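You operate a simulated robot arm through the tools that you are given. There is no shell and no other tool. Be economical: measure what you need, move in short steps, check, and stop when the job is done.

The job below is to be done with a simulated robot arm. You get a single attempt, and the scene is never put back.

Task
Put two of the wiping pads from the top of the small goods bench on the lower shelf of the steel trolley. Pull the right bench drawer open. Do these in any order.

It is judged by the outcome, as a careful person would: the job done as asked, and still so three seconds after it is handed in. It fails if anything else is knocked over, pushed out of place, dropped, spilled or broken.

Robot
A 6-joint arm with a two-finger parallel gripper on a trunk, on a base that drives. Base frame: it is fixed to the floor where the robot stands at the start and does not move with it; the origin is under the middle of the robot, x ahead of it, y to its left, z up. Readings come in mm, degrees, newtons and seconds.
With the tool pointing down near the work surface it reaches from about 360 to 900 mm from the robot's upright axis, wherever it stands. Its first joint turns from -115.0 to 115.0 degrees. Places, roughly: lower shelf of the steel trolley [900, -2200, 200]; right bench drawer [2500, -2700, 700]. Payload 3.43 kg.
Tool frame: the origin (TCP) lies between the finger pads and is the grasp point; the fingertips stand 34 mm ahead of it; z points along the fingers, y is the line along which they close. The gripper opens to 128 mm. The fingers are 24 mm wide and 12 mm thick; the gripper's body (48 by 130 mm) begins 96 mm behind the TCP.
Orientation is told as [roll, pitch, yaw] about the base's x, y, z axes, in that order, counted from this pose: with the fingers straight down and closing along the base's y, the tool's x points along the base's -x, its y along +y and its z along -z.

Tools
- The arm moves only by the tool apply_moves. Its argument "plan" is text: rows parted by semicolons, each of 6 numbers parted by spaces: the shift along the base's x, y, z in units of 30 mm (1.0 is 30 mm), then the turn, a rotation vector about the base's x, y, z in units of 6 degrees (1.0 is 6 degrees). In form: x y z ax ay az; .... A call has 1 to 10 rows; each row shifts and turns the commanded pose from where the row before left it. "gripper" is the opening, from 0 (shut) to 1 (fully open), set as the call begins (left out, the last holds). A call with a number of a shift or a turn outside -1 to 1 is refused whole. A row lasts 0.2 s, in which the tool goes at most 50 mm and 8.6 degrees; a call with a longer step from one row to the next is refused whole, and so is a gripper value outside its range. Where a pose cannot be reached the arm comes as near as it can. A force on the tool above 40 N (or 10 N above the force at the start of the call, whichever is more), or a blocked arm, ends the call early, and 0.2 s more pass. The fingers move at their own pace (about 108 mm/s each) and stop on an object; they squeeze with about 31 N. The grip force told is the motor's: it shows also when the fingers shut on nothing. Time passes only in rows, and 0.2 s behind the last, so rows that do not move let the fingers close. It gives the time, the measured TCP pose, the force on the tool (base axes), the opening and the grip force at its end, in the units of the frame above (readings bear some noise), with the torque about the TCP (base axes, N m) and any sound that the robot's microphone picked up.
- Cameras (640 x 400 px; columns grow to the right, rows downward): "scene" is now at [54.5, 193.1, 1279.9]; the picture's right is [-0.03, -1.00, 0.00], its down [-0.38, 0.01, -0.93] and it looks along [0.93, -0.03, -0.38] (base axes); focal length 285 px, centre (320, 200). "wrist" rides on the gripper at [76, -11, -160] in the tool frame; the picture's right is [0.15, 0.99, 0.00], its down [-0.88, 0.13, -0.46] and it looks along [-0.45, 0.07, 0.89] (tool axes); focal length 234 px, centre (320, 200). There is no depth. A picture from a camera that has moved, and an enlarged one, comes with that camera's place and axes in the base frame and with its lens.
- capture(camera): a new picture of that camera. No time passes.
- move_column(by): slides the trunk up (or, below 0, down) by that many mm; the arm and the scene camera ride with it, the base frame stays. It gives what a move gives, with no picture.
- drive_base(legs): drives the robot by 1 to 6 legs, each [ahead, turn to the left] in mm and degrees, along the robot's own axes; the way and the turn of a leg run together, so that a leg with both is an arc; at most 1500 mm and 180 degrees a leg. The arm and the cameras ride along, it lands a little off, and it stops where it bumps. It gives what a move gives.
- pan_tilt(pan, tilt): turns the head with the scene camera to pan (to the left, within 103 degrees either way) and tilt (down, from -29 to 69), counted from straight ahead of the robot. It gives what a move gives.
- inspect(camera, box): a new picture of the part [left, top, right, bottom] of that camera's present view, enlarged. No time passes.
- hand_in(): hands the job in; it is judged then, once.

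Work in short steps. Places have to be worked out from the pictures, the camera data and where the tool is seen: move nearer, look again, correct. Check each grasp and each placing, and mend what went wrong. You have 165 turns and 128 pictures in all, those below and enlarged ones among them. Open the gripper and draw the arm clear of the work before you hand the job in, unless the task says otherwise; then end with one line.

The tools are called as a command line: name --argument value ..., lists and objects as JSON in quotes. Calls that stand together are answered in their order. apply_moves: Moves the arm, as the interface text tells. Its arguments: {"type":"object","properties":{"plan":{"type":"string"},"gripper":{"type":"number"}},"required":["plan"]} The other tools are called the same way: move_column (by) slides the trunk up or down; drive_base (legs) drives the base; pan_tilt (pan, tilt) turns the head that bears the scene camera; capture (camera) takes a picture; inspect (camera, box) takes an enlarged picture of a part of a camera's view; hand_in () hands the job in.

At the start:

```text
clock: 0.0
tcp_pos: [344.1, 191.6, 1182.4]
tool_rot: [-0.1, 0.1, 0.0]
wrist_force: [-0.3, 0.9, -0.2]
moment: [-0.01, 0.05, 0.0]
grip_width: 128.3
grip_force: 0.1
trunk travel left (down, up): [-525.0, 265.0]
robot x, y, heading: [2.8, 1.2, -0.1]
head pan, tilt: [-1.8, 22.1]
```

scene: 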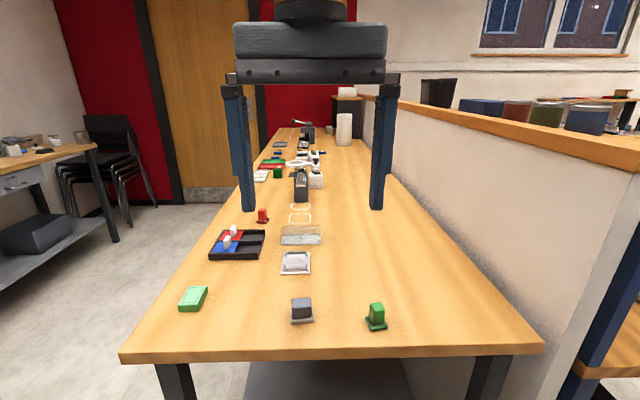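
wrist: 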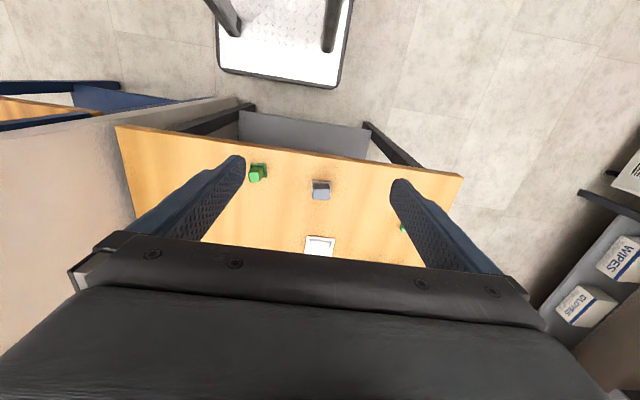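

The scene shows a long bench ahead and a partition on the right; the targets are to the right. I'll pan the head to look there.

pan_tilt --pan -50 --tilt 25

capture --camera "scene"

pan_tilt --pan -95 --tilt 30

capture --camera "scene"

```text
clock: 1.2
tcp_pos: [344.2, 190.8, 1182.7]
tool_rot: [-0.1, 0.0, 0.0]
wrist_force: [-0.8, -0.6, -0.7]
moment: [0.03, -0.03, 0.0]
grip_width: 128.0
grip_force: 0.0
trunk travel left (down, up): [-525.0, 265.0]
robot x, y, heading: [1.2, -0.5, 0.1]
head pan, tilt: [-50.0, 25.0]
```

```text
125 pictures are left
camera scene: at [21.1, 125.5, 1275.3], right [-0.77, -0.64, 0.0], down [-0.27, 0.32, -0.91], along [0.58, -0.69, -0.42], focal length 285 px, centre (320, 200)
```

scene: 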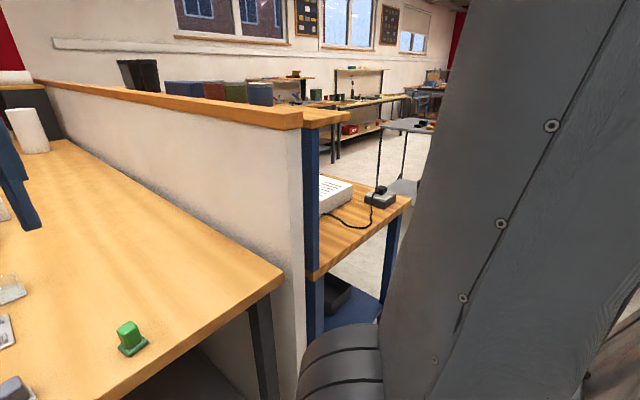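

```text
clock: 2.3
tcp_pos: [343.2, 191.8, 1182.5]
tool_rot: [-0.1, 0.1, 0.0]
wrist_force: [-0.2, 0.3, -0.5]
moment: [-0.01, -0.02, 0.02]
grip_width: 128.1
grip_force: 0.1
trunk travel left (down, up): [-525.0, 265.0]
robot x, y, heading: [-3.5, -2.3, -0.1]
head pan, tilt: [-95.0, 30.0]
```

```text
124 pictures are left
camera scene: at [-46.0, 105.9, 1267.3], right [-1.0, 0.09, 0.0], down [0.04, 0.5, -0.87], along [-0.07, -0.86, -0.5], focal length 285 px, centre (320, 200)
```

scene: 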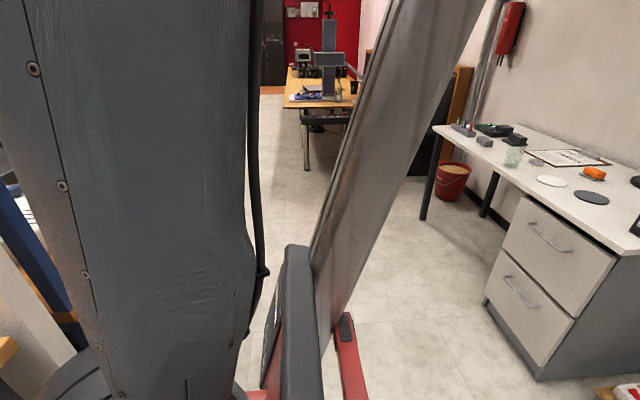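

The trolley and small-goods bench lie to the right past the partition desk (its end is near x≈445). I'll turn right in place and look.

drive_base --legs '[[0, -90]]'

pan_tilt --pan 15 --tilt 25

capture --camera "scene"

pan_tilt --pan 60 --tilt 25

capture --camera "scene"

```text
clock: 6.5
tcp_pos: [188.5, -344.8, 1183.0]
tool_rot: [-0.1, 0.1, -90.2]
wrist_force: [0.4, -0.5, 0.0]
moment: [-0.03, 0.03, -0.01]
grip_width: 128.3
grip_force: 0.0
trunk travel left (down, up): [-525.0, 265.0]
robot x, y, heading: [-1.8, -1.0, -90.1]
head pan, tilt: [-95.0, 30.0]
```

```text
clock: 8.4
tcp_pos: [189.3, -344.9, 1181.9]
tool_rot: [-0.1, 0.0, -90.2]
wrist_force: [-0.2, 0.4, -0.2]
moment: [0.01, -0.01, 0.03]
grip_width: 128.2
grip_force: 0.0
trunk travel left (down, up): [-525.0, 265.0]
robot x, y, heading: [0.8, -1.0, -90.3]
head pan, tilt: [15.0, 25.0]
```

```text
123 pictures are left
camera scene: at [220.5, -48.8, 1275.3], right [-0.97, -0.25, 0.0], down [-0.11, 0.41, -0.91], along [0.23, -0.88, -0.42], focal length 285 px, centre (320, 200)
```

scene: 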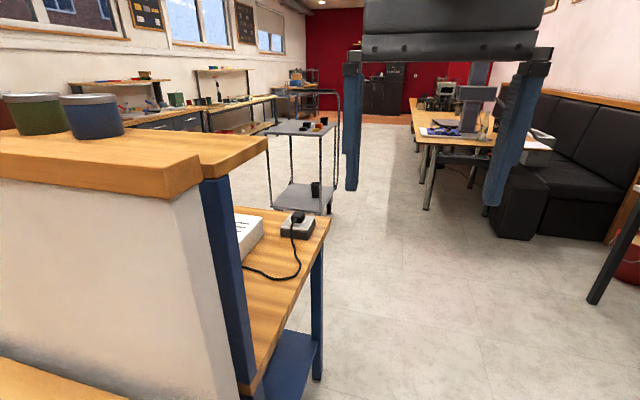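

```text
clock: 9.5
tcp_pos: [188.9, -344.6, 1182.1]
tool_rot: [-0.1, 0.1, -90.2]
wrist_force: [-0.1, -0.2, -0.8]
moment: [0.01, 0.0, 0.03]
grip_width: 127.9
grip_force: 0.0
trunk travel left (down, up): [-525.0, 265.0]
robot x, y, heading: [0.2, -0.6, -90.3]
head pan, tilt: [60.0, 25.0]
```

```text
122 pictures are left
camera scene: at [276.7, -6.1, 1275.3], right [-0.5, -0.86, 0.0], down [-0.36, 0.21, -0.91], along [0.78, -0.46, -0.42], focal length 285 px, centre (320, 200)
```

scene: 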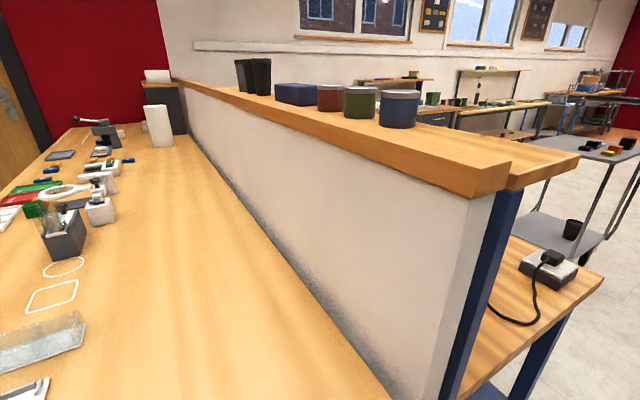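

The route between the desk end (y≈-990) and the trolley front (y≈-2090) is clear. I'll drive to y≈-1540 and face +x.

drive_base --legs '[[1500, 0], [40, 0], [0, 90]]'

pan_tilt --pan -20 --tilt 20

capture --camera "scene"

pan_tilt --pan -60 --tilt 30

capture --camera "scene"

```text
clock: 21.2
tcp_pos: [332.2, -1366.5, 1182.5]
tool_rot: [-0.1, 0.0, -2.7]
wrist_force: [0.3, -0.2, 0.4]
moment: [0.03, -0.02, 0.06]
grip_width: 127.8
grip_force: 0.0
trunk travel left (down, up): [-525.0, 265.0]
robot x, y, heading: [-19.5, -1542.4, -3.0]
head pan, tilt: [60.0, 25.0]
```

```text
clock: 22.7
tcp_pos: [332.6, -1366.4, 1182.0]
tool_rot: [-0.2, 0.0, -2.7]
wrist_force: [0.1, 0.3, 0.5]
moment: [-0.03, -0.01, -0.01]
grip_width: 128.1
grip_force: 0.1
trunk travel left (down, up): [-525.0, 265.0]
robot x, y, heading: [-22.8, -1542.2, -2.5]
head pan, tilt: [-20.0, 20.0]
```

```text
121 pictures are left
camera scene: at [37.0, -1378.9, 1283.3], right [-0.39, -0.92, 0.0], down [-0.32, 0.13, -0.94], along [0.87, -0.36, -0.34], focal length 285 px, centre (320, 200)
```

scene: 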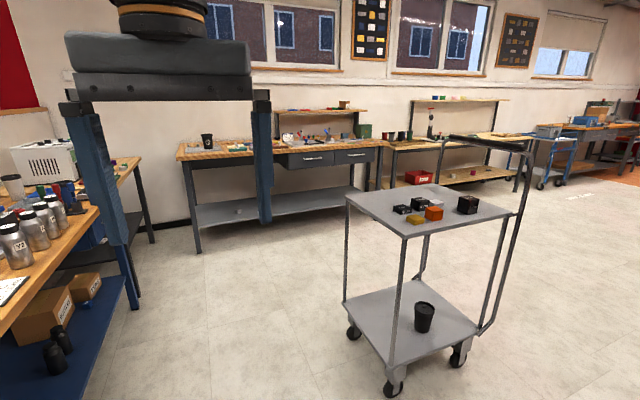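

```text
clock: 23.8
tcp_pos: [332.9, -1365.5, 1181.6]
tool_rot: [-0.1, 0.1, -2.7]
wrist_force: [-0.2, 0.0, -0.4]
moment: [-0.03, -0.04, 0.0]
grip_width: 127.9
grip_force: 0.1
trunk travel left (down, up): [-525.0, 265.0]
robot x, y, heading: [-21.9, -1541.2, -2.7]
head pan, tilt: [-60.0, 30.0]
```

```text
120 pictures are left
camera scene: at [-7.4, -1423.3, 1267.3], right [-0.89, -0.46, 0.0], down [-0.23, 0.44, -0.87], along [0.4, -0.77, -0.5], focal length 285 px, centre (320, 200)
```

scene: 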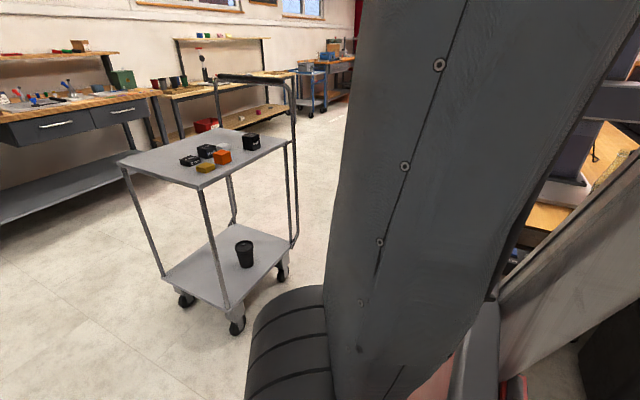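

Both trolley and bench are visible: the trolley's lower shelf holds one black cup; the bench has two drawers. I'll drive closer to the bench with x≈1500 between trolley and bench, and look.

drive_base --legs '[[0, 2.7], [1450, 0]]'

pan_tilt --pan -35 --tilt 30

capture --camera "scene"

```text
clock: 31.4
tcp_pos: [1774.9, -1358.8, 1183.4]
tool_rot: [0.0, 0.1, -0.4]
wrist_force: [0.7, -0.3, -0.5]
moment: [-0.02, -0.04, 0.02]
grip_width: 128.2
grip_force: 0.2
trunk travel left (down, up): [-525.0, 265.0]
robot x, y, heading: [1429.3, -1543.9, -0.6]
head pan, tilt: [-60.0, 30.0]
```

```text
clock: 32.3
tcp_pos: [1775.3, -1360.6, 1182.4]
tool_rot: [-0.1, 0.2, -0.5]
wrist_force: [-0.2, 0.4, -0.8]
moment: [0.0, -0.02, 0.0]
grip_width: 127.9
grip_force: 0.1
trunk travel left (down, up): [-525.0, 265.0]
robot x, y, heading: [1430.2, -1550.8, -0.6]
head pan, tilt: [-35.0, 30.0]
```

```text
119 pictures are left
camera scene: at [1467.0, -1404.2, 1267.3], right [-0.58, -0.81, 0.0], down [-0.41, 0.29, -0.87], along [0.7, -0.5, -0.5], focal length 285 px, centre (320, 200)
```

scene: 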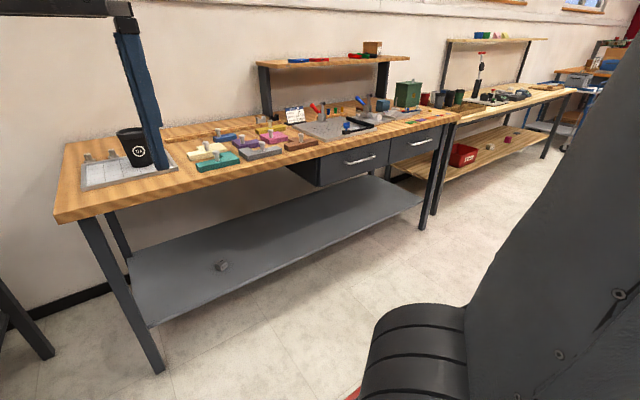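

inspect --camera "scene" --box '[160, 60, 460, 220]'

```text
2.13 times, centred on (310, 140) of scene
camera zoom: at [1467.0, -1404.2, 1267.3], right [-0.58, -0.81, 0.0], down [-0.41, 0.29, -0.87], along [0.7, -0.5, -0.5], focal length 609 px, centre (341, 328)
```

zoom: 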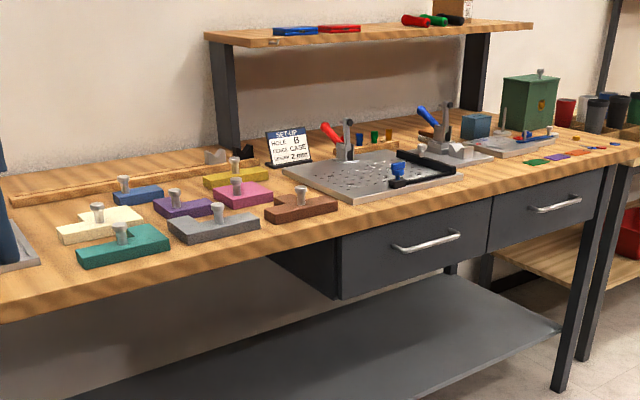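

I need to identify the pads. Zooming on the right end of this bench and the next bench.

inspect --camera "scene" --box '[370, 80, 470, 145]'

inspect --camera "scene" --box '[430, 30, 620, 150]'

inspect --camera "scene" --box '[180, 90, 330, 180]'

```text
6.15 times, centred on (420, 112) of scene
camera zoom: at [1467.0, -1404.2, 1267.3], right [-0.58, -0.81, 0.0], down [-0.41, 0.29, -0.87], along [0.7, -0.5, -0.5], focal length 1756 px, centre (-295, 738)
```

zoom: 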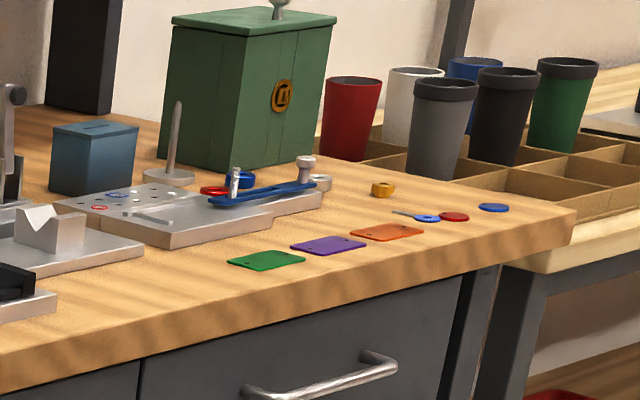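

```text
3.33 times, centred on (525, 90) of scene
camera zoom: at [1467.0, -1404.2, 1267.3], right [-0.58, -0.81, 0.0], down [-0.41, 0.29, -0.87], along [0.7, -0.5, -0.5], focal length 951 px, centre (-363, 567)
```

zoom: 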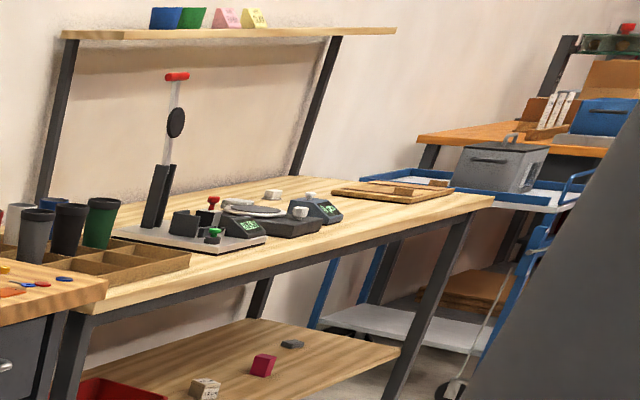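

```text
4.27 times, centred on (255, 135) of scene
camera zoom: at [1467.0, -1404.2, 1267.3], right [-0.58, -0.81, 0.0], down [-0.41, 0.29, -0.87], along [0.7, -0.5, -0.5], focal length 1217 px, centre (597, 477)
```

zoom: 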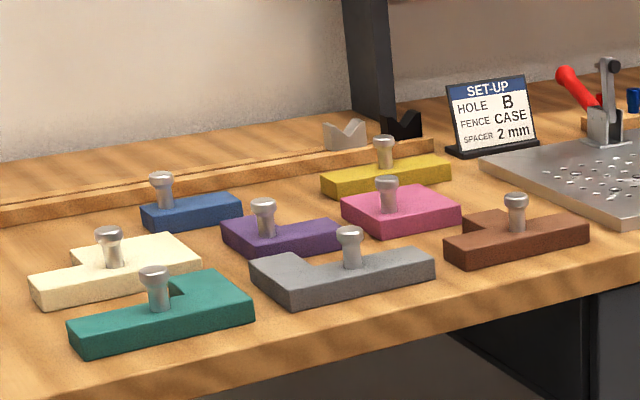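

These are shaped gauges, not wiping pads. I'll survey the other benches: partition desk to the left first, then behind.

pan_tilt --pan 60 --tilt 20

capture --camera "scene"

pan_tilt --pan 103 --tilt 20

capture --camera "scene"

```text
clock: 34.0
tcp_pos: [1775.4, -1359.7, 1182.5]
tool_rot: [-0.1, 0.1, -0.5]
wrist_force: [-1.2, 1.4, 0.6]
moment: [-0.03, 0.02, 0.02]
grip_width: 128.0
grip_force: 0.1
trunk travel left (down, up): [-525.0, 265.0]
robot x, y, heading: [1432.7, -1548.4, -0.3]
head pan, tilt: [60.0, 20.0]
```

```text
114 pictures are left
camera scene: at [1440.8, -1271.4, 1283.3], right [0.86, -0.51, 0.0], down [-0.17, -0.29, -0.94], along [0.48, 0.81, -0.34], focal length 285 px, centre (320, 200)
```

scene: 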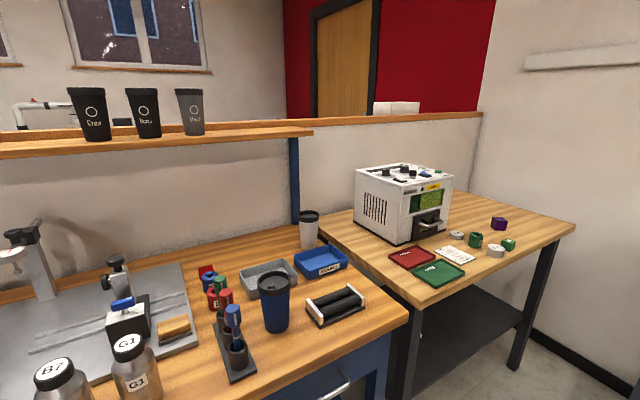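

```text
clock: 35.1
tcp_pos: [1775.3, -1360.4, 1182.7]
tool_rot: [-0.1, 0.1, -0.6]
wrist_force: [0.7, 0.1, -0.1]
moment: [-0.02, -0.01, 0.0]
grip_width: 127.7
grip_force: 0.1
trunk travel left (down, up): [-525.0, 265.0]
robot x, y, heading: [1430.0, -1546.5, -0.6]
head pan, tilt: [103.0, 20.0]
```

```text
113 pictures are left
camera scene: at [1373.4, -1260.6, 1283.3], right [0.98, 0.21, 0.0], down [0.07, -0.33, -0.94], along [-0.2, 0.92, -0.34], focal length 285 px, centre (320, 200)
```

scene: 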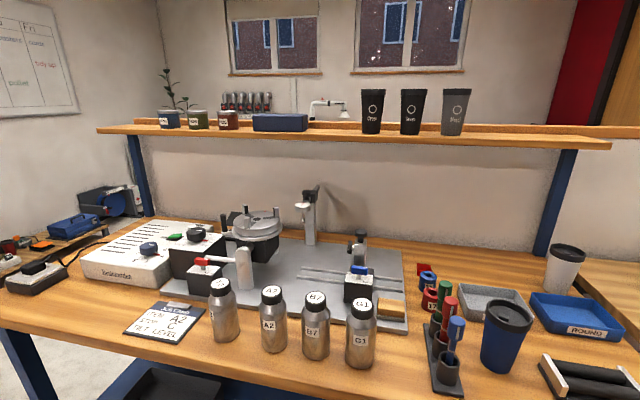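

Not here either. I'll turn round to see the rest of the room.

drive_base --legs '[[0, 150]]'

pan_tilt --pan 5 --tilt 15

capture --camera "scene"

pan_tilt --pan 65 --tilt 15

capture --camera "scene"

```text
clock: 41.6
tcp_pos: [1037.9, -1521.4, 1181.7]
tool_rot: [-0.1, 0.2, 147.0]
wrist_force: [0.2, -1.0, 0.5]
moment: [-0.01, 0.01, 0.04]
grip_width: 128.2
grip_force: 0.1
trunk travel left (down, up): [-525.0, 265.0]
robot x, y, heading: [1428.0, -1550.6, 147.1]
head pan, tilt: [103.0, 20.0]
```

```text
clock: 43.3
tcp_pos: [1037.8, -1522.3, 1182.9]
tool_rot: [0.0, 0.1, 147.1]
wrist_force: [0.3, 0.1, 0.0]
moment: [0.04, -0.02, 0.03]
grip_width: 127.9
grip_force: 0.0
trunk travel left (down, up): [-525.0, 265.0]
robot x, y, heading: [1431.0, -1549.3, 147.3]
head pan, tilt: [5.0, 15.0]
```

```text
112 pictures are left
camera scene: at [1276.8, -1688.9, 1291.5], right [0.47, 0.88, 0.0], down [0.23, -0.12, -0.97], along [-0.85, 0.45, -0.26], focal length 285 px, centre (320, 200)
```

scene: 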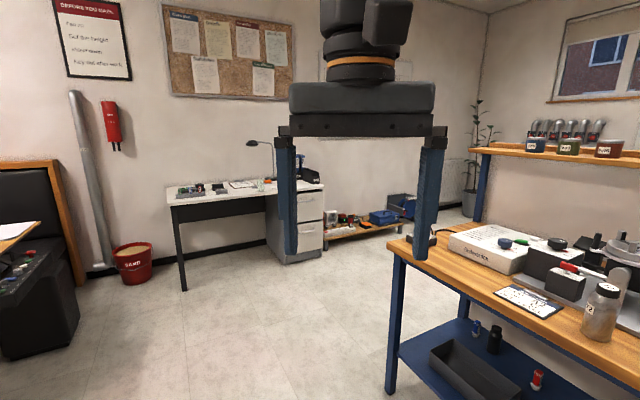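

```text
clock: 44.6
tcp_pos: [1037.3, -1521.0, 1183.7]
tool_rot: [-0.2, 0.1, 147.1]
wrist_force: [-0.5, -0.2, -0.6]
moment: [-0.02, 0.02, -0.02]
grip_width: 127.9
grip_force: 0.1
trunk travel left (down, up): [-525.0, 265.0]
robot x, y, heading: [1427.8, -1547.7, 146.9]
head pan, tilt: [65.0, 15.0]
```

```text
111 pictures are left
camera scene: at [1280.2, -1782.1, 1291.5], right [-0.53, 0.85, 0.0], down [0.22, 0.14, -0.97], along [-0.82, -0.51, -0.26], focal length 285 px, centre (320, 200)
```

scene: 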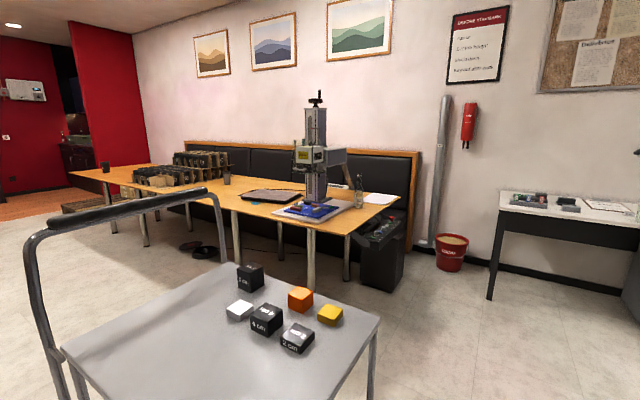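

I'll zoom in on the white desk and low shelf near the back wall.

pan_tilt --pan 25 --tilt 15

inspect --camera "scene" --box '[240, 120, 480, 270]'

pan_tilt --pan -10 --tilt 20

capture --camera "scene"

```text
clock: 45.7
tcp_pos: [1036.0, -1522.2, 1182.2]
tool_rot: [0.0, 0.1, 147.2]
wrist_force: [-0.5, -0.2, -0.2]
moment: [0.0, -0.03, -0.03]
grip_width: 128.3
grip_force: 0.0
trunk travel left (down, up): [-525.0, 265.0]
robot x, y, heading: [1428.1, -1544.6, 147.1]
head pan, tilt: [25.0, 15.0]
```

```text
2.67 times, centred on (360, 195) of scene
camera zoom: at [1266.9, -1719.8, 1291.5], right [0.14, 0.99, 0.0], down [0.26, -0.04, -0.97], along [-0.96, 0.13, -0.26], focal length 761 px, centre (213, 213)
```

zoom: 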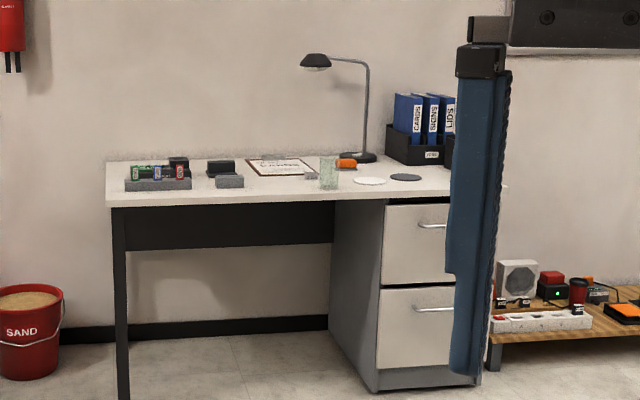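

```text
clock: 46.7
tcp_pos: [1037.4, -1520.1, 1182.2]
tool_rot: [-0.1, 0.1, 147.1]
wrist_force: [0.8, 0.6, 0.2]
moment: [0.01, -0.01, 0.0]
grip_width: 127.7
grip_force: 0.1
trunk travel left (down, up): [-525.0, 265.0]
robot x, y, heading: [1432.2, -1550.6, 147.0]
head pan, tilt: [-10.0, 20.0]
```

```text
109 pictures are left
camera scene: at [1291.1, -1669.2, 1283.4], right [0.68, 0.73, 0.0], down [0.25, -0.23, -0.94], along [-0.69, 0.64, -0.34], focal length 285 px, centre (320, 200)
```

scene: 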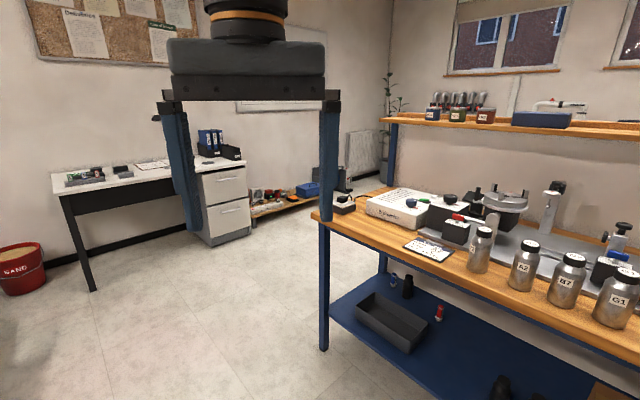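

The white desk is an office desk, not it. At the start a bench on the left (y≈+1600) had boxes marked WIPES and GLOVES; I'll go back and look there.

drive_base --legs '[[0, 33], [1430, 0], [0, -90], [1400, 0]]'

pan_tilt --pan 0 --tilt 20

capture --camera "scene"

pan_tilt --pan 60 --tilt 20

capture --camera "scene"

```text
clock: 65.9
tcp_pos: [-301.6, 178.1, 1181.8]
tool_rot: [-0.2, 0.2, 94.1]
wrist_force: [-0.1, -0.1, -0.1]
moment: [0.03, 0.02, 0.02]
grip_width: 128.1
grip_force: 0.1
trunk travel left (down, up): [-525.0, 265.0]
robot x, y, heading: [-85.5, -146.9, 94.3]
head pan, tilt: [-10.0, 20.0]
```

```text
clock: 66.7
tcp_pos: [-301.1, 178.3, 1183.0]
tool_rot: [-0.1, 0.1, 94.1]
wrist_force: [0.3, -0.7, -0.4]
moment: [-0.01, -0.01, -0.02]
grip_width: 127.8
grip_force: 0.2
trunk travel left (down, up): [-525.0, 265.0]
robot x, y, heading: [-90.6, -146.8, 94.2]
head pan, tilt: [0.0, 20.0]
```

```text
108 pictures are left
camera scene: at [-282.8, -111.2, 1283.3], right [1.0, 0.07, 0.0], down [0.02, -0.34, -0.94], along [-0.07, 0.94, -0.34], focal length 285 px, centre (320, 200)
```

scene: 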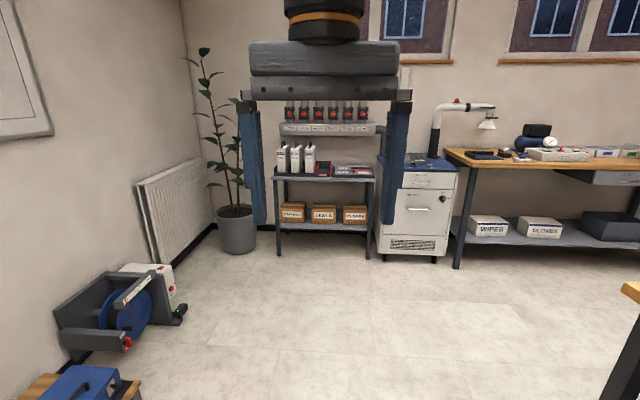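

```text
clock: 68.0
tcp_pos: [-302.4, 178.7, 1182.6]
tool_rot: [-0.1, 0.1, 94.1]
wrist_force: [-0.2, 0.7, 0.7]
moment: [-0.03, 0.01, 0.0]
grip_width: 128.1
grip_force: 0.1
trunk travel left (down, up): [-525.0, 265.0]
robot x, y, heading: [-84.1, -151.0, 93.9]
head pan, tilt: [60.0, 20.0]
```

```text
107 pictures are left
camera scene: at [-359.9, -163.4, 1283.3], right [0.44, 0.9, 0.0], down [0.31, -0.15, -0.94], along [-0.85, 0.41, -0.34], focal length 285 px, centre (320, 200)
```

scene: 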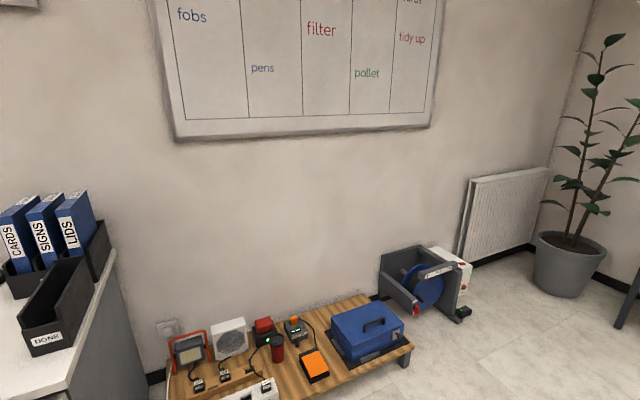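

The bench at right (with WIPES/GLOVES boxes below) may be it; look closer, plus the start bench.

pan_tilt --pan -35 --tilt 20

inspect --camera "scene" --box '[200, 80, 520, 280]'

inspect --camera "scene" --box '[400, 80, 640, 230]'

```text
clock: 69.7
tcp_pos: [-301.9, 178.7, 1183.3]
tool_rot: [-0.1, 0.1, 94.1]
wrist_force: [-0.9, 0.1, -0.2]
moment: [-0.03, 0.01, 0.0]
grip_width: 128.0
grip_force: 0.1
trunk travel left (down, up): [-525.0, 265.0]
robot x, y, heading: [-84.9, -151.0, 94.3]
head pan, tilt: [-35.0, 20.0]
```

```text
2.00 times, centred on (360, 180) of scene
camera zoom: at [-228.4, -124.2, 1283.3], right [0.86, -0.51, 0.0], down [-0.18, -0.29, -0.94], along [0.48, 0.81, -0.34], focal length 570 px, centre (240, 240)
```

zoom: 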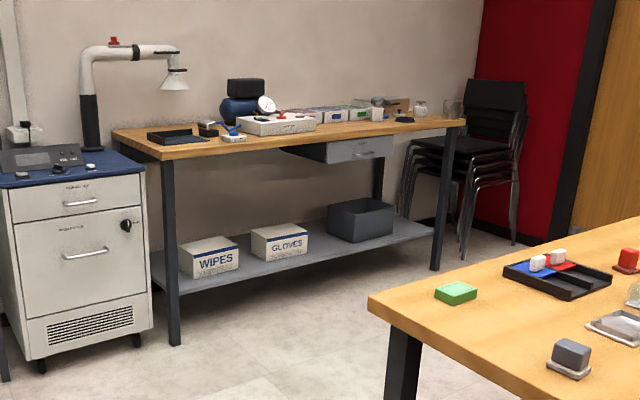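

```text
2.67 times, centred on (520, 155) of scene
camera zoom: at [-228.4, -124.2, 1283.3], right [0.86, -0.51, 0.0], down [-0.18, -0.29, -0.94], along [0.48, 0.81, -0.34], focal length 761 px, centre (-213, 320)
```

zoom: 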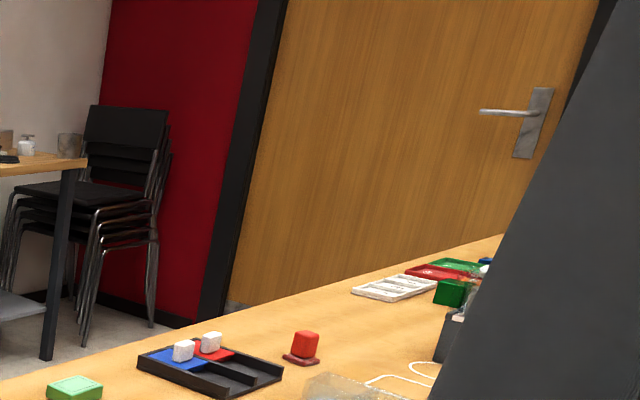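

The start bench has many small goods. I'll face it and zoom.

drive_base --legs '[[0, -94]]'

pan_tilt --pan 10 --tilt 30

capture --camera "scene"

inspect --camera "scene" --box '[220, 60, 420, 185]'

inspect --camera "scene" --box '[180, 160, 500, 360]'

```text
clock: 74.0
tcp_pos: [255.5, 43.8, 1183.7]
tool_rot: [-0.1, 0.1, 0.8]
wrist_force: [-0.3, -0.7, 0.1]
moment: [0.0, 0.0, -0.01]
grip_width: 128.0
grip_force: 0.2
trunk travel left (down, up): [-525.0, 265.0]
robot x, y, heading: [-87.0, -151.8, 0.7]
head pan, tilt: [-35.0, 20.0]
```

```text
clock: 75.1
tcp_pos: [253.7, 44.9, 1183.0]
tool_rot: [-0.2, 0.2, 0.8]
wrist_force: [0.0, 0.0, 0.6]
moment: [0.0, 0.02, 0.03]
grip_width: 128.2
grip_force: 0.0
trunk travel left (down, up): [-525.0, 265.0]
robot x, y, heading: [-85.9, -153.3, 0.8]
head pan, tilt: [10.0, 30.0]
```

```text
104 pictures are left
camera scene: at [-38.4, 61.3, 1267.3], right [0.19, -0.98, 0.0], down [-0.49, -0.09, -0.87], along [0.85, 0.16, -0.5], focal length 285 px, centre (320, 200)
```

scene: 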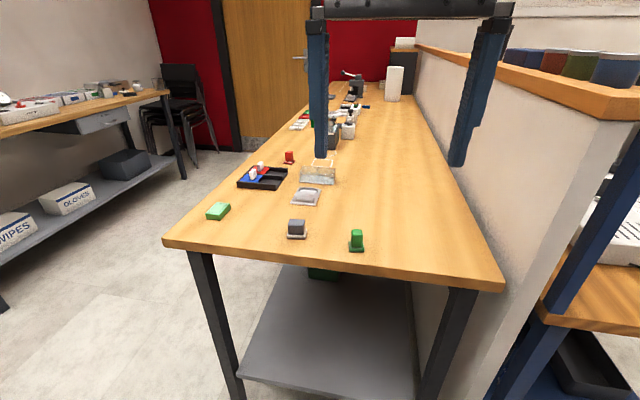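

```text
3.20 times, centred on (320, 122) of scene
camera zoom: at [-38.4, 61.3, 1267.3], right [0.19, -0.98, 0.0], down [-0.49, -0.09, -0.87], along [0.85, 0.16, -0.5], focal length 913 px, centre (320, 448)
```

zoom: 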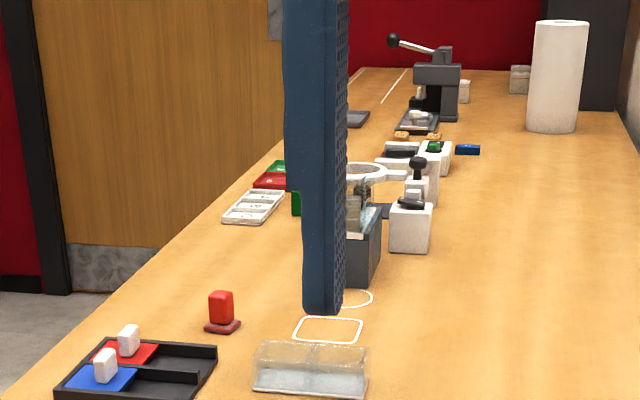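

```text
2.00 times, centred on (340, 260) of scene
camera zoom: at [-38.4, 61.3, 1267.3], right [0.19, -0.98, 0.0], down [-0.49, -0.09, -0.87], along [0.85, 0.16, -0.5], focal length 570 px, centre (280, 80)
```

zoom: 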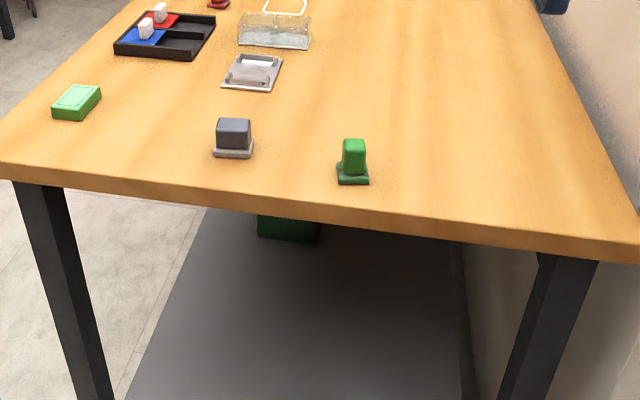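

The start bench shows block-on-base items and a tray with red/blue pads with white grips. Before deciding, I'll look at the left (WIPES) bench top up close.

drive_base --legs '[[0, 89.3], [1100, 0], [0, -60]]'

pan_tilt --pan 15 --tilt 25

capture --camera "scene"

```text
clock: 87.0
tcp_pos: [220.5, 1275.4, 1183.2]
tool_rot: [-0.1, 0.1, 27.1]
wrist_force: [0.4, -0.3, 0.2]
moment: [0.0, 0.0, 0.0]
grip_width: 128.3
grip_force: 0.0
trunk travel left (down, up): [-525.0, 265.0]
robot x, y, heading: [2.6, 949.8, 27.1]
head pan, tilt: [10.0, 30.0]
```

```text
clock: 87.6
tcp_pos: [219.6, 1274.1, 1183.1]
tool_rot: [-0.2, 0.1, 27.1]
wrist_force: [-0.1, 0.0, 0.6]
moment: [-0.04, -0.03, 0.02]
grip_width: 128.0
grip_force: 0.0
trunk travel left (down, up): [-525.0, 265.0]
robot x, y, heading: [4.4, 949.4, 27.2]
head pan, tilt: [15.0, 25.0]
```

```text
101 pictures are left
camera scene: at [-52.9, 1166.7, 1275.2], right [0.67, -0.74, 0.0], down [-0.31, -0.28, -0.91], along [0.67, 0.61, -0.42], focal length 285 px, centre (320, 200)
```

scene: 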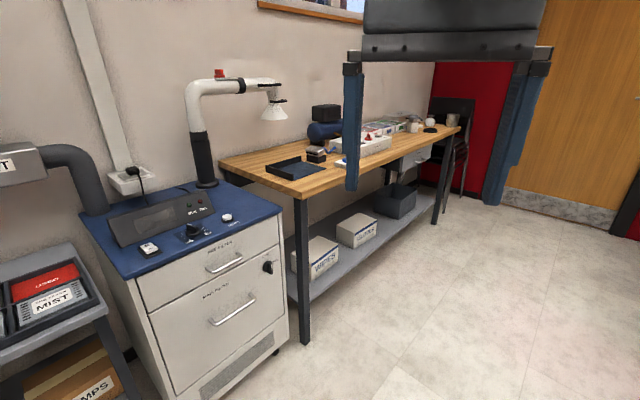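

inspect --camera "scene" --box '[250, 90, 470, 200]'

```text
2.91 times, centred on (360, 145) of scene
camera zoom: at [-52.9, 1166.7, 1275.2], right [0.67, -0.74, 0.0], down [-0.31, -0.28, -0.91], along [0.67, 0.61, -0.42], focal length 830 px, centre (204, 360)
```

zoom: 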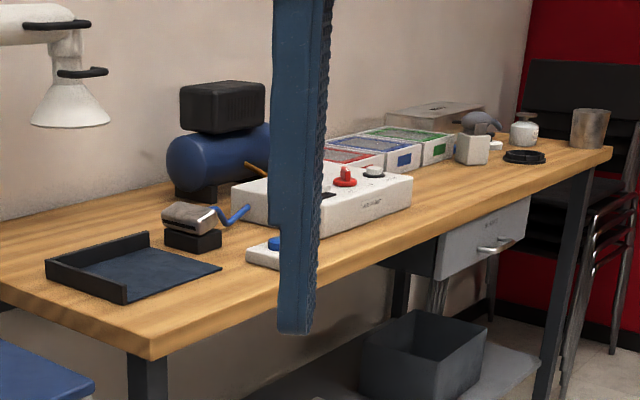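

Nothing pad-like here. I'll drive between the benches and view the start bench's top from its left side.

drive_base --legs '[[0, -10.4], [1041, 0], [0, -106.8]]'

pan_tilt --pan 20 --tilt 30

capture --camera "scene"

pan_tilt --pan -15 --tilt 35

capture --camera "scene"

```text
clock: 98.0
tcp_pos: [1163.6, 892.7, 1182.4]
tool_rot: [-0.1, 0.0, -89.3]
wrist_force: [-0.1, -0.4, 0.2]
moment: [-0.02, 0.01, 0.0]
grip_width: 127.9
grip_force: 0.0
trunk travel left (down, up): [-525.0, 265.0]
robot x, y, heading: [967.0, 1233.3, -89.1]
head pan, tilt: [15.0, 25.0]
```

```text
clock: 98.7
tcp_pos: [1163.7, 892.1, 1181.8]
tool_rot: [0.1, 0.0, -89.2]
wrist_force: [-0.8, -0.9, 0.6]
moment: [0.03, 0.02, -0.01]
grip_width: 128.0
grip_force: 0.1
trunk travel left (down, up): [-525.0, 265.0]
robot x, y, heading: [969.6, 1234.5, -89.2]
head pan, tilt: [20.0, 30.0]
```

```text
99 pictures are left
camera scene: at [1196.9, 1192.1, 1267.3], right [-0.94, -0.35, 0.0], down [-0.18, 0.47, -0.87], along [0.31, -0.81, -0.5], focal length 285 px, centre (320, 200)
```

scene: 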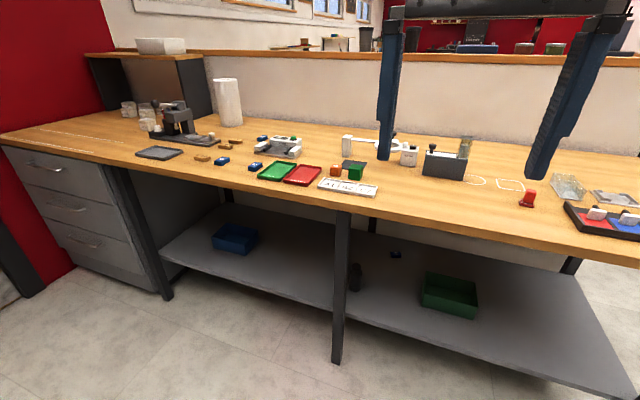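

```text
clock: 99.7
tcp_pos: [1165.0, 891.0, 1182.9]
tool_rot: [-0.1, 0.2, -89.2]
wrist_force: [0.4, -0.4, -0.2]
moment: [0.01, 0.0, -0.01]
grip_width: 128.1
grip_force: 0.2
trunk travel left (down, up): [-525.0, 265.0]
robot x, y, heading: [967.5, 1234.9, -89.3]
head pan, tilt: [-15.0, 35.0]
```

```text
98 pictures are left
camera scene: at [1143.3, 1191.3, 1259.5], right [-0.97, 0.25, 0.0], down [0.14, 0.56, -0.82], along [-0.2, -0.79, -0.57], focal length 285 px, centre (320, 200)
```

scene: 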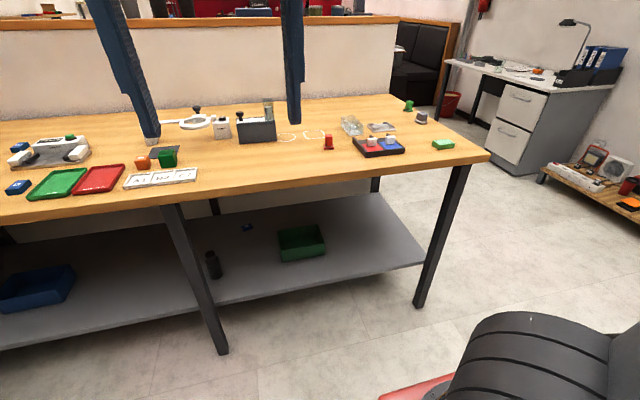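

Zoom on the items here.

inspect --camera "scene" --box '[100, 80, 280, 200]'

inspect --camera "scene" --box '[270, 80, 470, 190]'

pan_tilt --pan 25 --tilt 30

inspect --camera "scene" --box '[120, 80, 360, 230]'

```text
3.33 times, centred on (190, 140) of scene
camera zoom: at [1143.3, 1191.3, 1259.5], right [-0.97, 0.25, 0.0], down [0.14, 0.56, -0.82], along [-0.2, -0.79, -0.57], focal length 951 px, centre (753, 400)
```

zoom: 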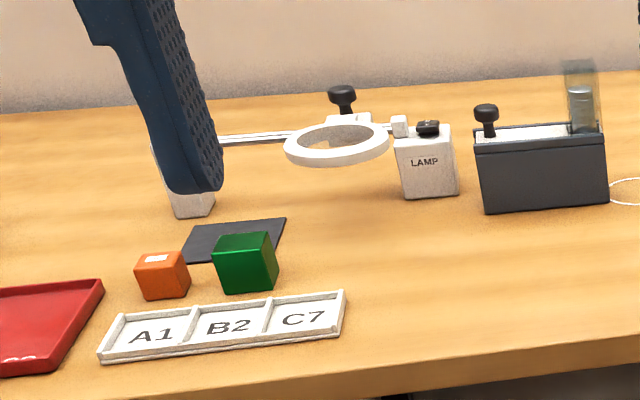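

```text
3.20 times, centred on (370, 135) of scene
camera zoom: at [1143.3, 1191.3, 1259.5], right [-0.97, 0.25, 0.0], down [0.14, 0.56, -0.82], along [-0.2, -0.79, -0.57], focal length 913 px, centre (160, 408)
```

zoom: 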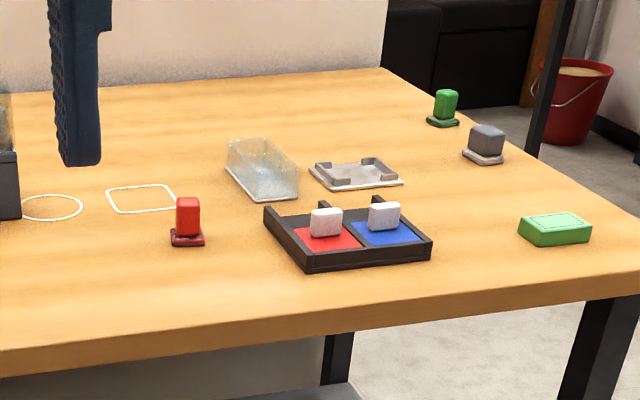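

```text
clock: 100.7
tcp_pos: [1164.7, 890.5, 1182.7]
tool_rot: [-0.1, 0.2, -89.2]
wrist_force: [-0.8, -0.1, -0.2]
moment: [0.01, 0.03, 0.01]
grip_width: 128.3
grip_force: 0.0
trunk travel left (down, up): [-525.0, 265.0]
robot x, y, heading: [971.3, 1235.0, -89.3]
head pan, tilt: [25.0, 30.0]
```

```text
2.67 times, centred on (240, 155) of scene
camera zoom: at [1204.1, 1195.2, 1267.3], right [-0.9, -0.43, 0.0], down [-0.22, 0.45, -0.87], along [0.38, -0.78, -0.5], focal length 761 px, centre (533, 320)
```

zoom: 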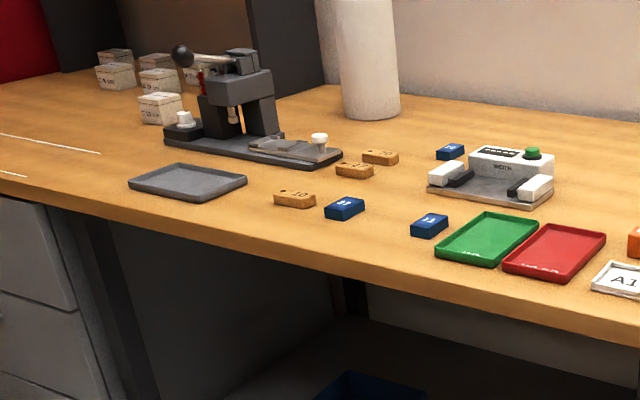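

Still no clear wiping pads here (these look like stamps, tags, trays). I'll return to the other side of the room and look closely at the benches there, including beyond the weighing bench.

drive_base --legs '[[0, -74.3], [1030, 0], [0, 73.6], [1500, 0], [990, 0], [0, 90]]'

```text
clock: 121.9
tcp_pos: [378.4, -1200.9, 1182.5]
tool_rot: [-0.2, 0.1, -82.0]
wrist_force: [0.2, -0.4, 0.1]
moment: [-0.02, -0.05, 0.01]
grip_width: 128.1
grip_force: 0.0
trunk travel left (down, up): [-525.0, 265.0]
robot x, y, heading: [133.4, -885.7, -72.3]
head pan, tilt: [25.0, 30.0]
stopped in leg 5: the robot was blocked; the commanded pose is now the measured one
```

The drive was blocked (heading drifted, likely touched the desk). I'll look.

pan_tilt --pan 60 --tilt 45

capture --camera "scene"

```text
clock: 122.9
tcp_pos: [379.8, -1201.6, 1183.3]
tool_rot: [-0.2, 0.2, -81.9]
wrist_force: [0.4, 0.5, 0.3]
moment: [0.02, -0.03, 0.02]
grip_width: 128.1
grip_force: 0.0
trunk travel left (down, up): [-525.0, 265.0]
robot x, y, heading: [136.4, -893.1, -72.0]
head pan, tilt: [60.0, 45.0]
```

```text
94 pictures are left
camera scene: at [389.3, -805.1, 1244.7], right [-0.21, -0.98, 0.0], down [-0.69, 0.15, -0.71], along [0.69, -0.15, -0.71], focal length 285 px, centre (320, 200)
```

scene: 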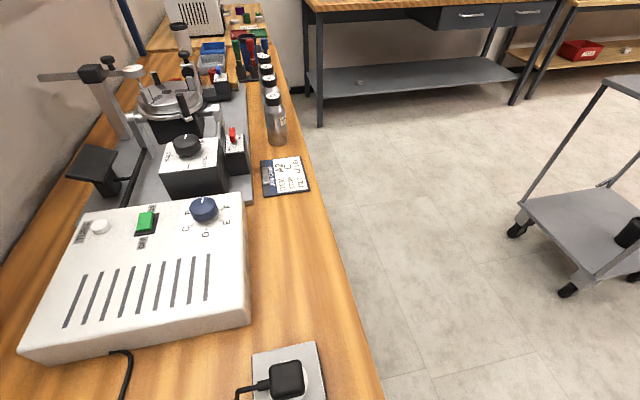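

I'll back off, steer away, and go on in shorter legs.

drive_base --legs '[[-250, 0], [0, -48], [250, 0], [0, 30], [700, 0]]'

```text
clock: 133.2
tcp_pos: [47.7, -1926.6, 1182.9]
tool_rot: [-0.2, 0.2, -101.3]
wrist_force: [1.3, 0.4, -0.6]
moment: [0.01, 0.03, 0.0]
grip_width: 128.1
grip_force: 0.0
trunk travel left (down, up): [-525.0, 265.0]
robot x, y, heading: [-79.3, -1550.0, -91.5]
head pan, tilt: [60.0, 45.0]
```

Now turn to +x and drive towards the gauge bench.

drive_base --legs '[[0, 91.5], [1480, 0], [0, -40]]'

pan_tilt --pan 0 --tilt 20

capture --camera "scene"

inspect --camera "scene" --box '[120, 80, 320, 200]'

```text
clock: 146.3
tcp_pos: [1793.9, -1680.6, 1183.7]
tool_rot: [-0.2, 0.2, -49.2]
wrist_force: [-0.5, -0.8, 0.0]
moment: [0.03, -0.01, 0.02]
grip_width: 127.9
grip_force: 0.1
trunk travel left (down, up): [-525.0, 265.0]
robot x, y, heading: [1416.2, -1545.1, -39.3]
head pan, tilt: [60.0, 45.0]
```

```text
clock: 147.6
tcp_pos: [1792.3, -1681.6, 1183.3]
tool_rot: [-0.2, 0.2, -49.2]
wrist_force: [-0.9, 0.4, 0.4]
moment: [-0.01, 0.01, -0.02]
grip_width: 127.9
grip_force: 0.1
trunk travel left (down, up): [-525.0, 265.0]
robot x, y, heading: [1418.5, -1548.7, -39.4]
head pan, tilt: [0.0, 20.0]
```

```text
93 pictures are left
camera scene: at [1583.6, -1431.5, 1283.3], right [-0.63, -0.77, 0.0], down [-0.26, 0.22, -0.94], along [0.73, -0.6, -0.34], focal length 285 px, centre (320, 200)
```

scene: 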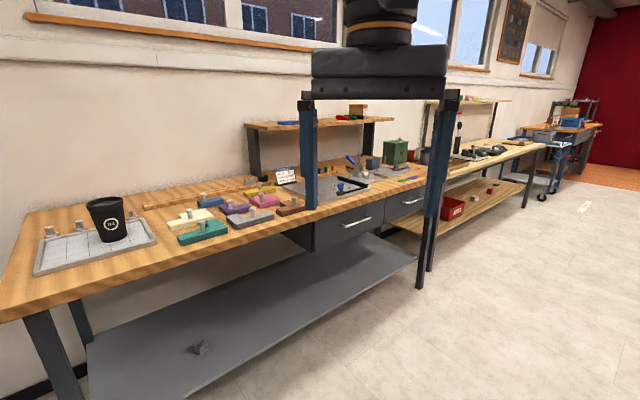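

```text
3.20 times, centred on (220, 140) of scene
camera zoom: at [1583.6, -1431.5, 1283.3], right [-0.63, -0.77, 0.0], down [-0.26, 0.22, -0.94], along [0.73, -0.6, -0.34], focal length 913 px, centre (640, 392)
```

zoom: 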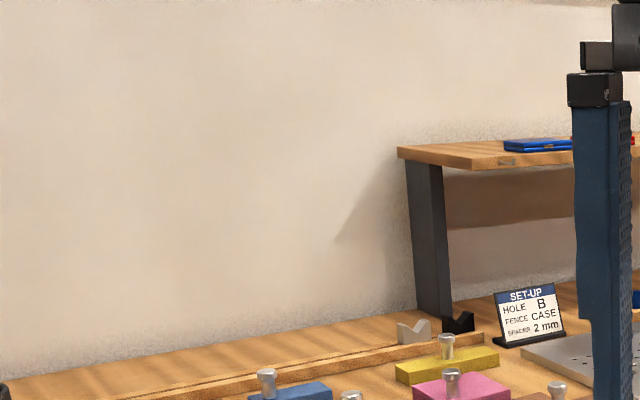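

I'll drive along the aisle towards the far benches and look there.

drive_base --legs '[[0, -31], [1000, 0], [0, -20], [1000, 0]]'

pan_tilt --pan 25 --tilt 20

capture --camera "scene"

pan_tilt --pan 80 --tilt 20

capture --camera "scene"

```text
clock: 160.0
tcp_pos: [1817.1, -3844.5, 1183.1]
tool_rot: [-0.2, 0.2, -102.6]
wrist_force: [-0.4, 0.1, -0.1]
moment: [0.01, -0.02, 0.0]
grip_width: 128.0
grip_force: 0.0
trunk travel left (down, up): [-525.0, 265.0]
robot x, y, heading: [1704.3, -3462.9, -92.9]
head pan, tilt: [0.0, 20.0]
```

```text
clock: 160.9
tcp_pos: [1817.0, -3844.7, 1182.2]
tool_rot: [-0.3, 0.1, -102.6]
wrist_force: [-0.9, -0.3, -0.3]
moment: [0.03, -0.02, 0.0]
grip_width: 127.9
grip_force: 0.1
trunk travel left (down, up): [-525.0, 265.0]
robot x, y, heading: [1696.4, -3464.4, -92.8]
head pan, tilt: [25.0, 20.0]
```

```text
91 pictures are left
camera scene: at [1933.0, -3519.9, 1283.3], right [-0.93, -0.38, 0.0], down [-0.13, 0.32, -0.94], along [0.35, -0.87, -0.34], focal length 285 px, centre (320, 200)
```

scene: 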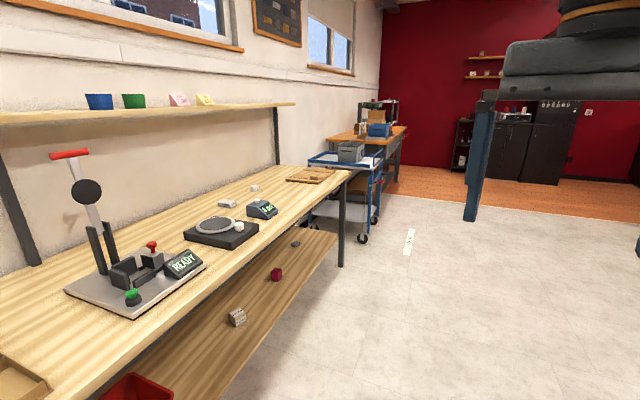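

```text
clock: 162.2
tcp_pos: [1816.8, -3844.4, 1182.8]
tool_rot: [-0.2, 0.3, -102.7]
wrist_force: [0.6, 0.2, 0.3]
moment: [-0.03, -0.01, 0.02]
grip_width: 127.9
grip_force: 0.1
trunk travel left (down, up): [-525.0, 265.0]
robot x, y, heading: [1698.5, -3461.9, -92.8]
head pan, tilt: [80.0, 20.0]
```

```text
90 pictures are left
camera scene: at [1988.8, -3454.4, 1283.3], right [-0.22, -0.97, 0.0], down [-0.33, 0.08, -0.94], along [0.92, -0.21, -0.34], focal length 285 px, centre (320, 200)
```

scene: 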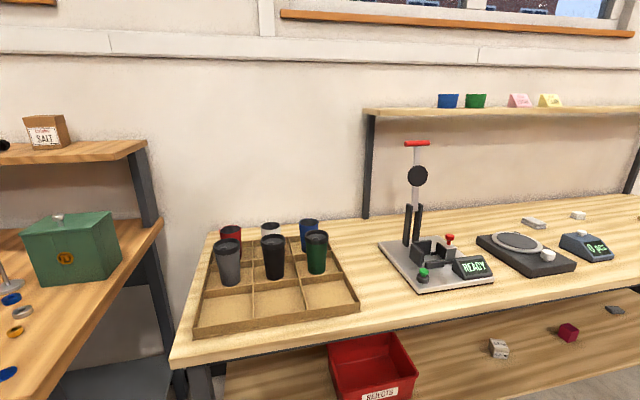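

Zoom on the weighing bench's small white items and the far orange bench.

inspect --camera "scene" --box '[460, 170, 640, 290]'

pan_tilt --pan 20 --tilt 20

inspect --camera "scene" --box '[240, 80, 440, 205]'

```text
3.33 times, centred on (550, 230) of scene
camera zoom: at [1988.8, -3454.4, 1283.3], right [-0.22, -0.97, 0.0], down [-0.33, 0.08, -0.94], along [0.92, -0.21, -0.34], focal length 951 px, centre (-447, 100)
```

zoom: 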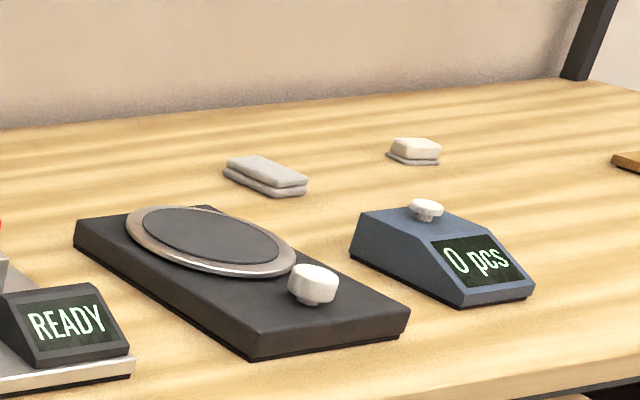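

```text
clock: 163.5
tcp_pos: [1817.1, -3845.8, 1182.3]
tool_rot: [-0.3, 0.2, -102.6]
wrist_force: [-0.1, 0.0, 0.0]
moment: [-0.02, -0.01, 0.05]
grip_width: 128.0
grip_force: 0.0
trunk travel left (down, up): [-525.0, 265.0]
robot x, y, heading: [1697.0, -3466.0, -92.8]
head pan, tilt: [20.0, 20.0]
```

```text
3.20 times, centred on (340, 142) of scene
camera zoom: at [1925.5, -3522.6, 1283.3], right [-0.96, -0.3, 0.0], down [-0.1, 0.33, -0.94], along [0.28, -0.9, -0.34], focal length 913 px, centre (256, 384)
```

zoom: 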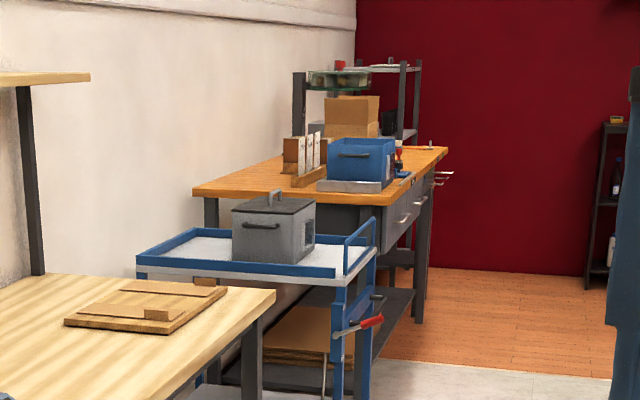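

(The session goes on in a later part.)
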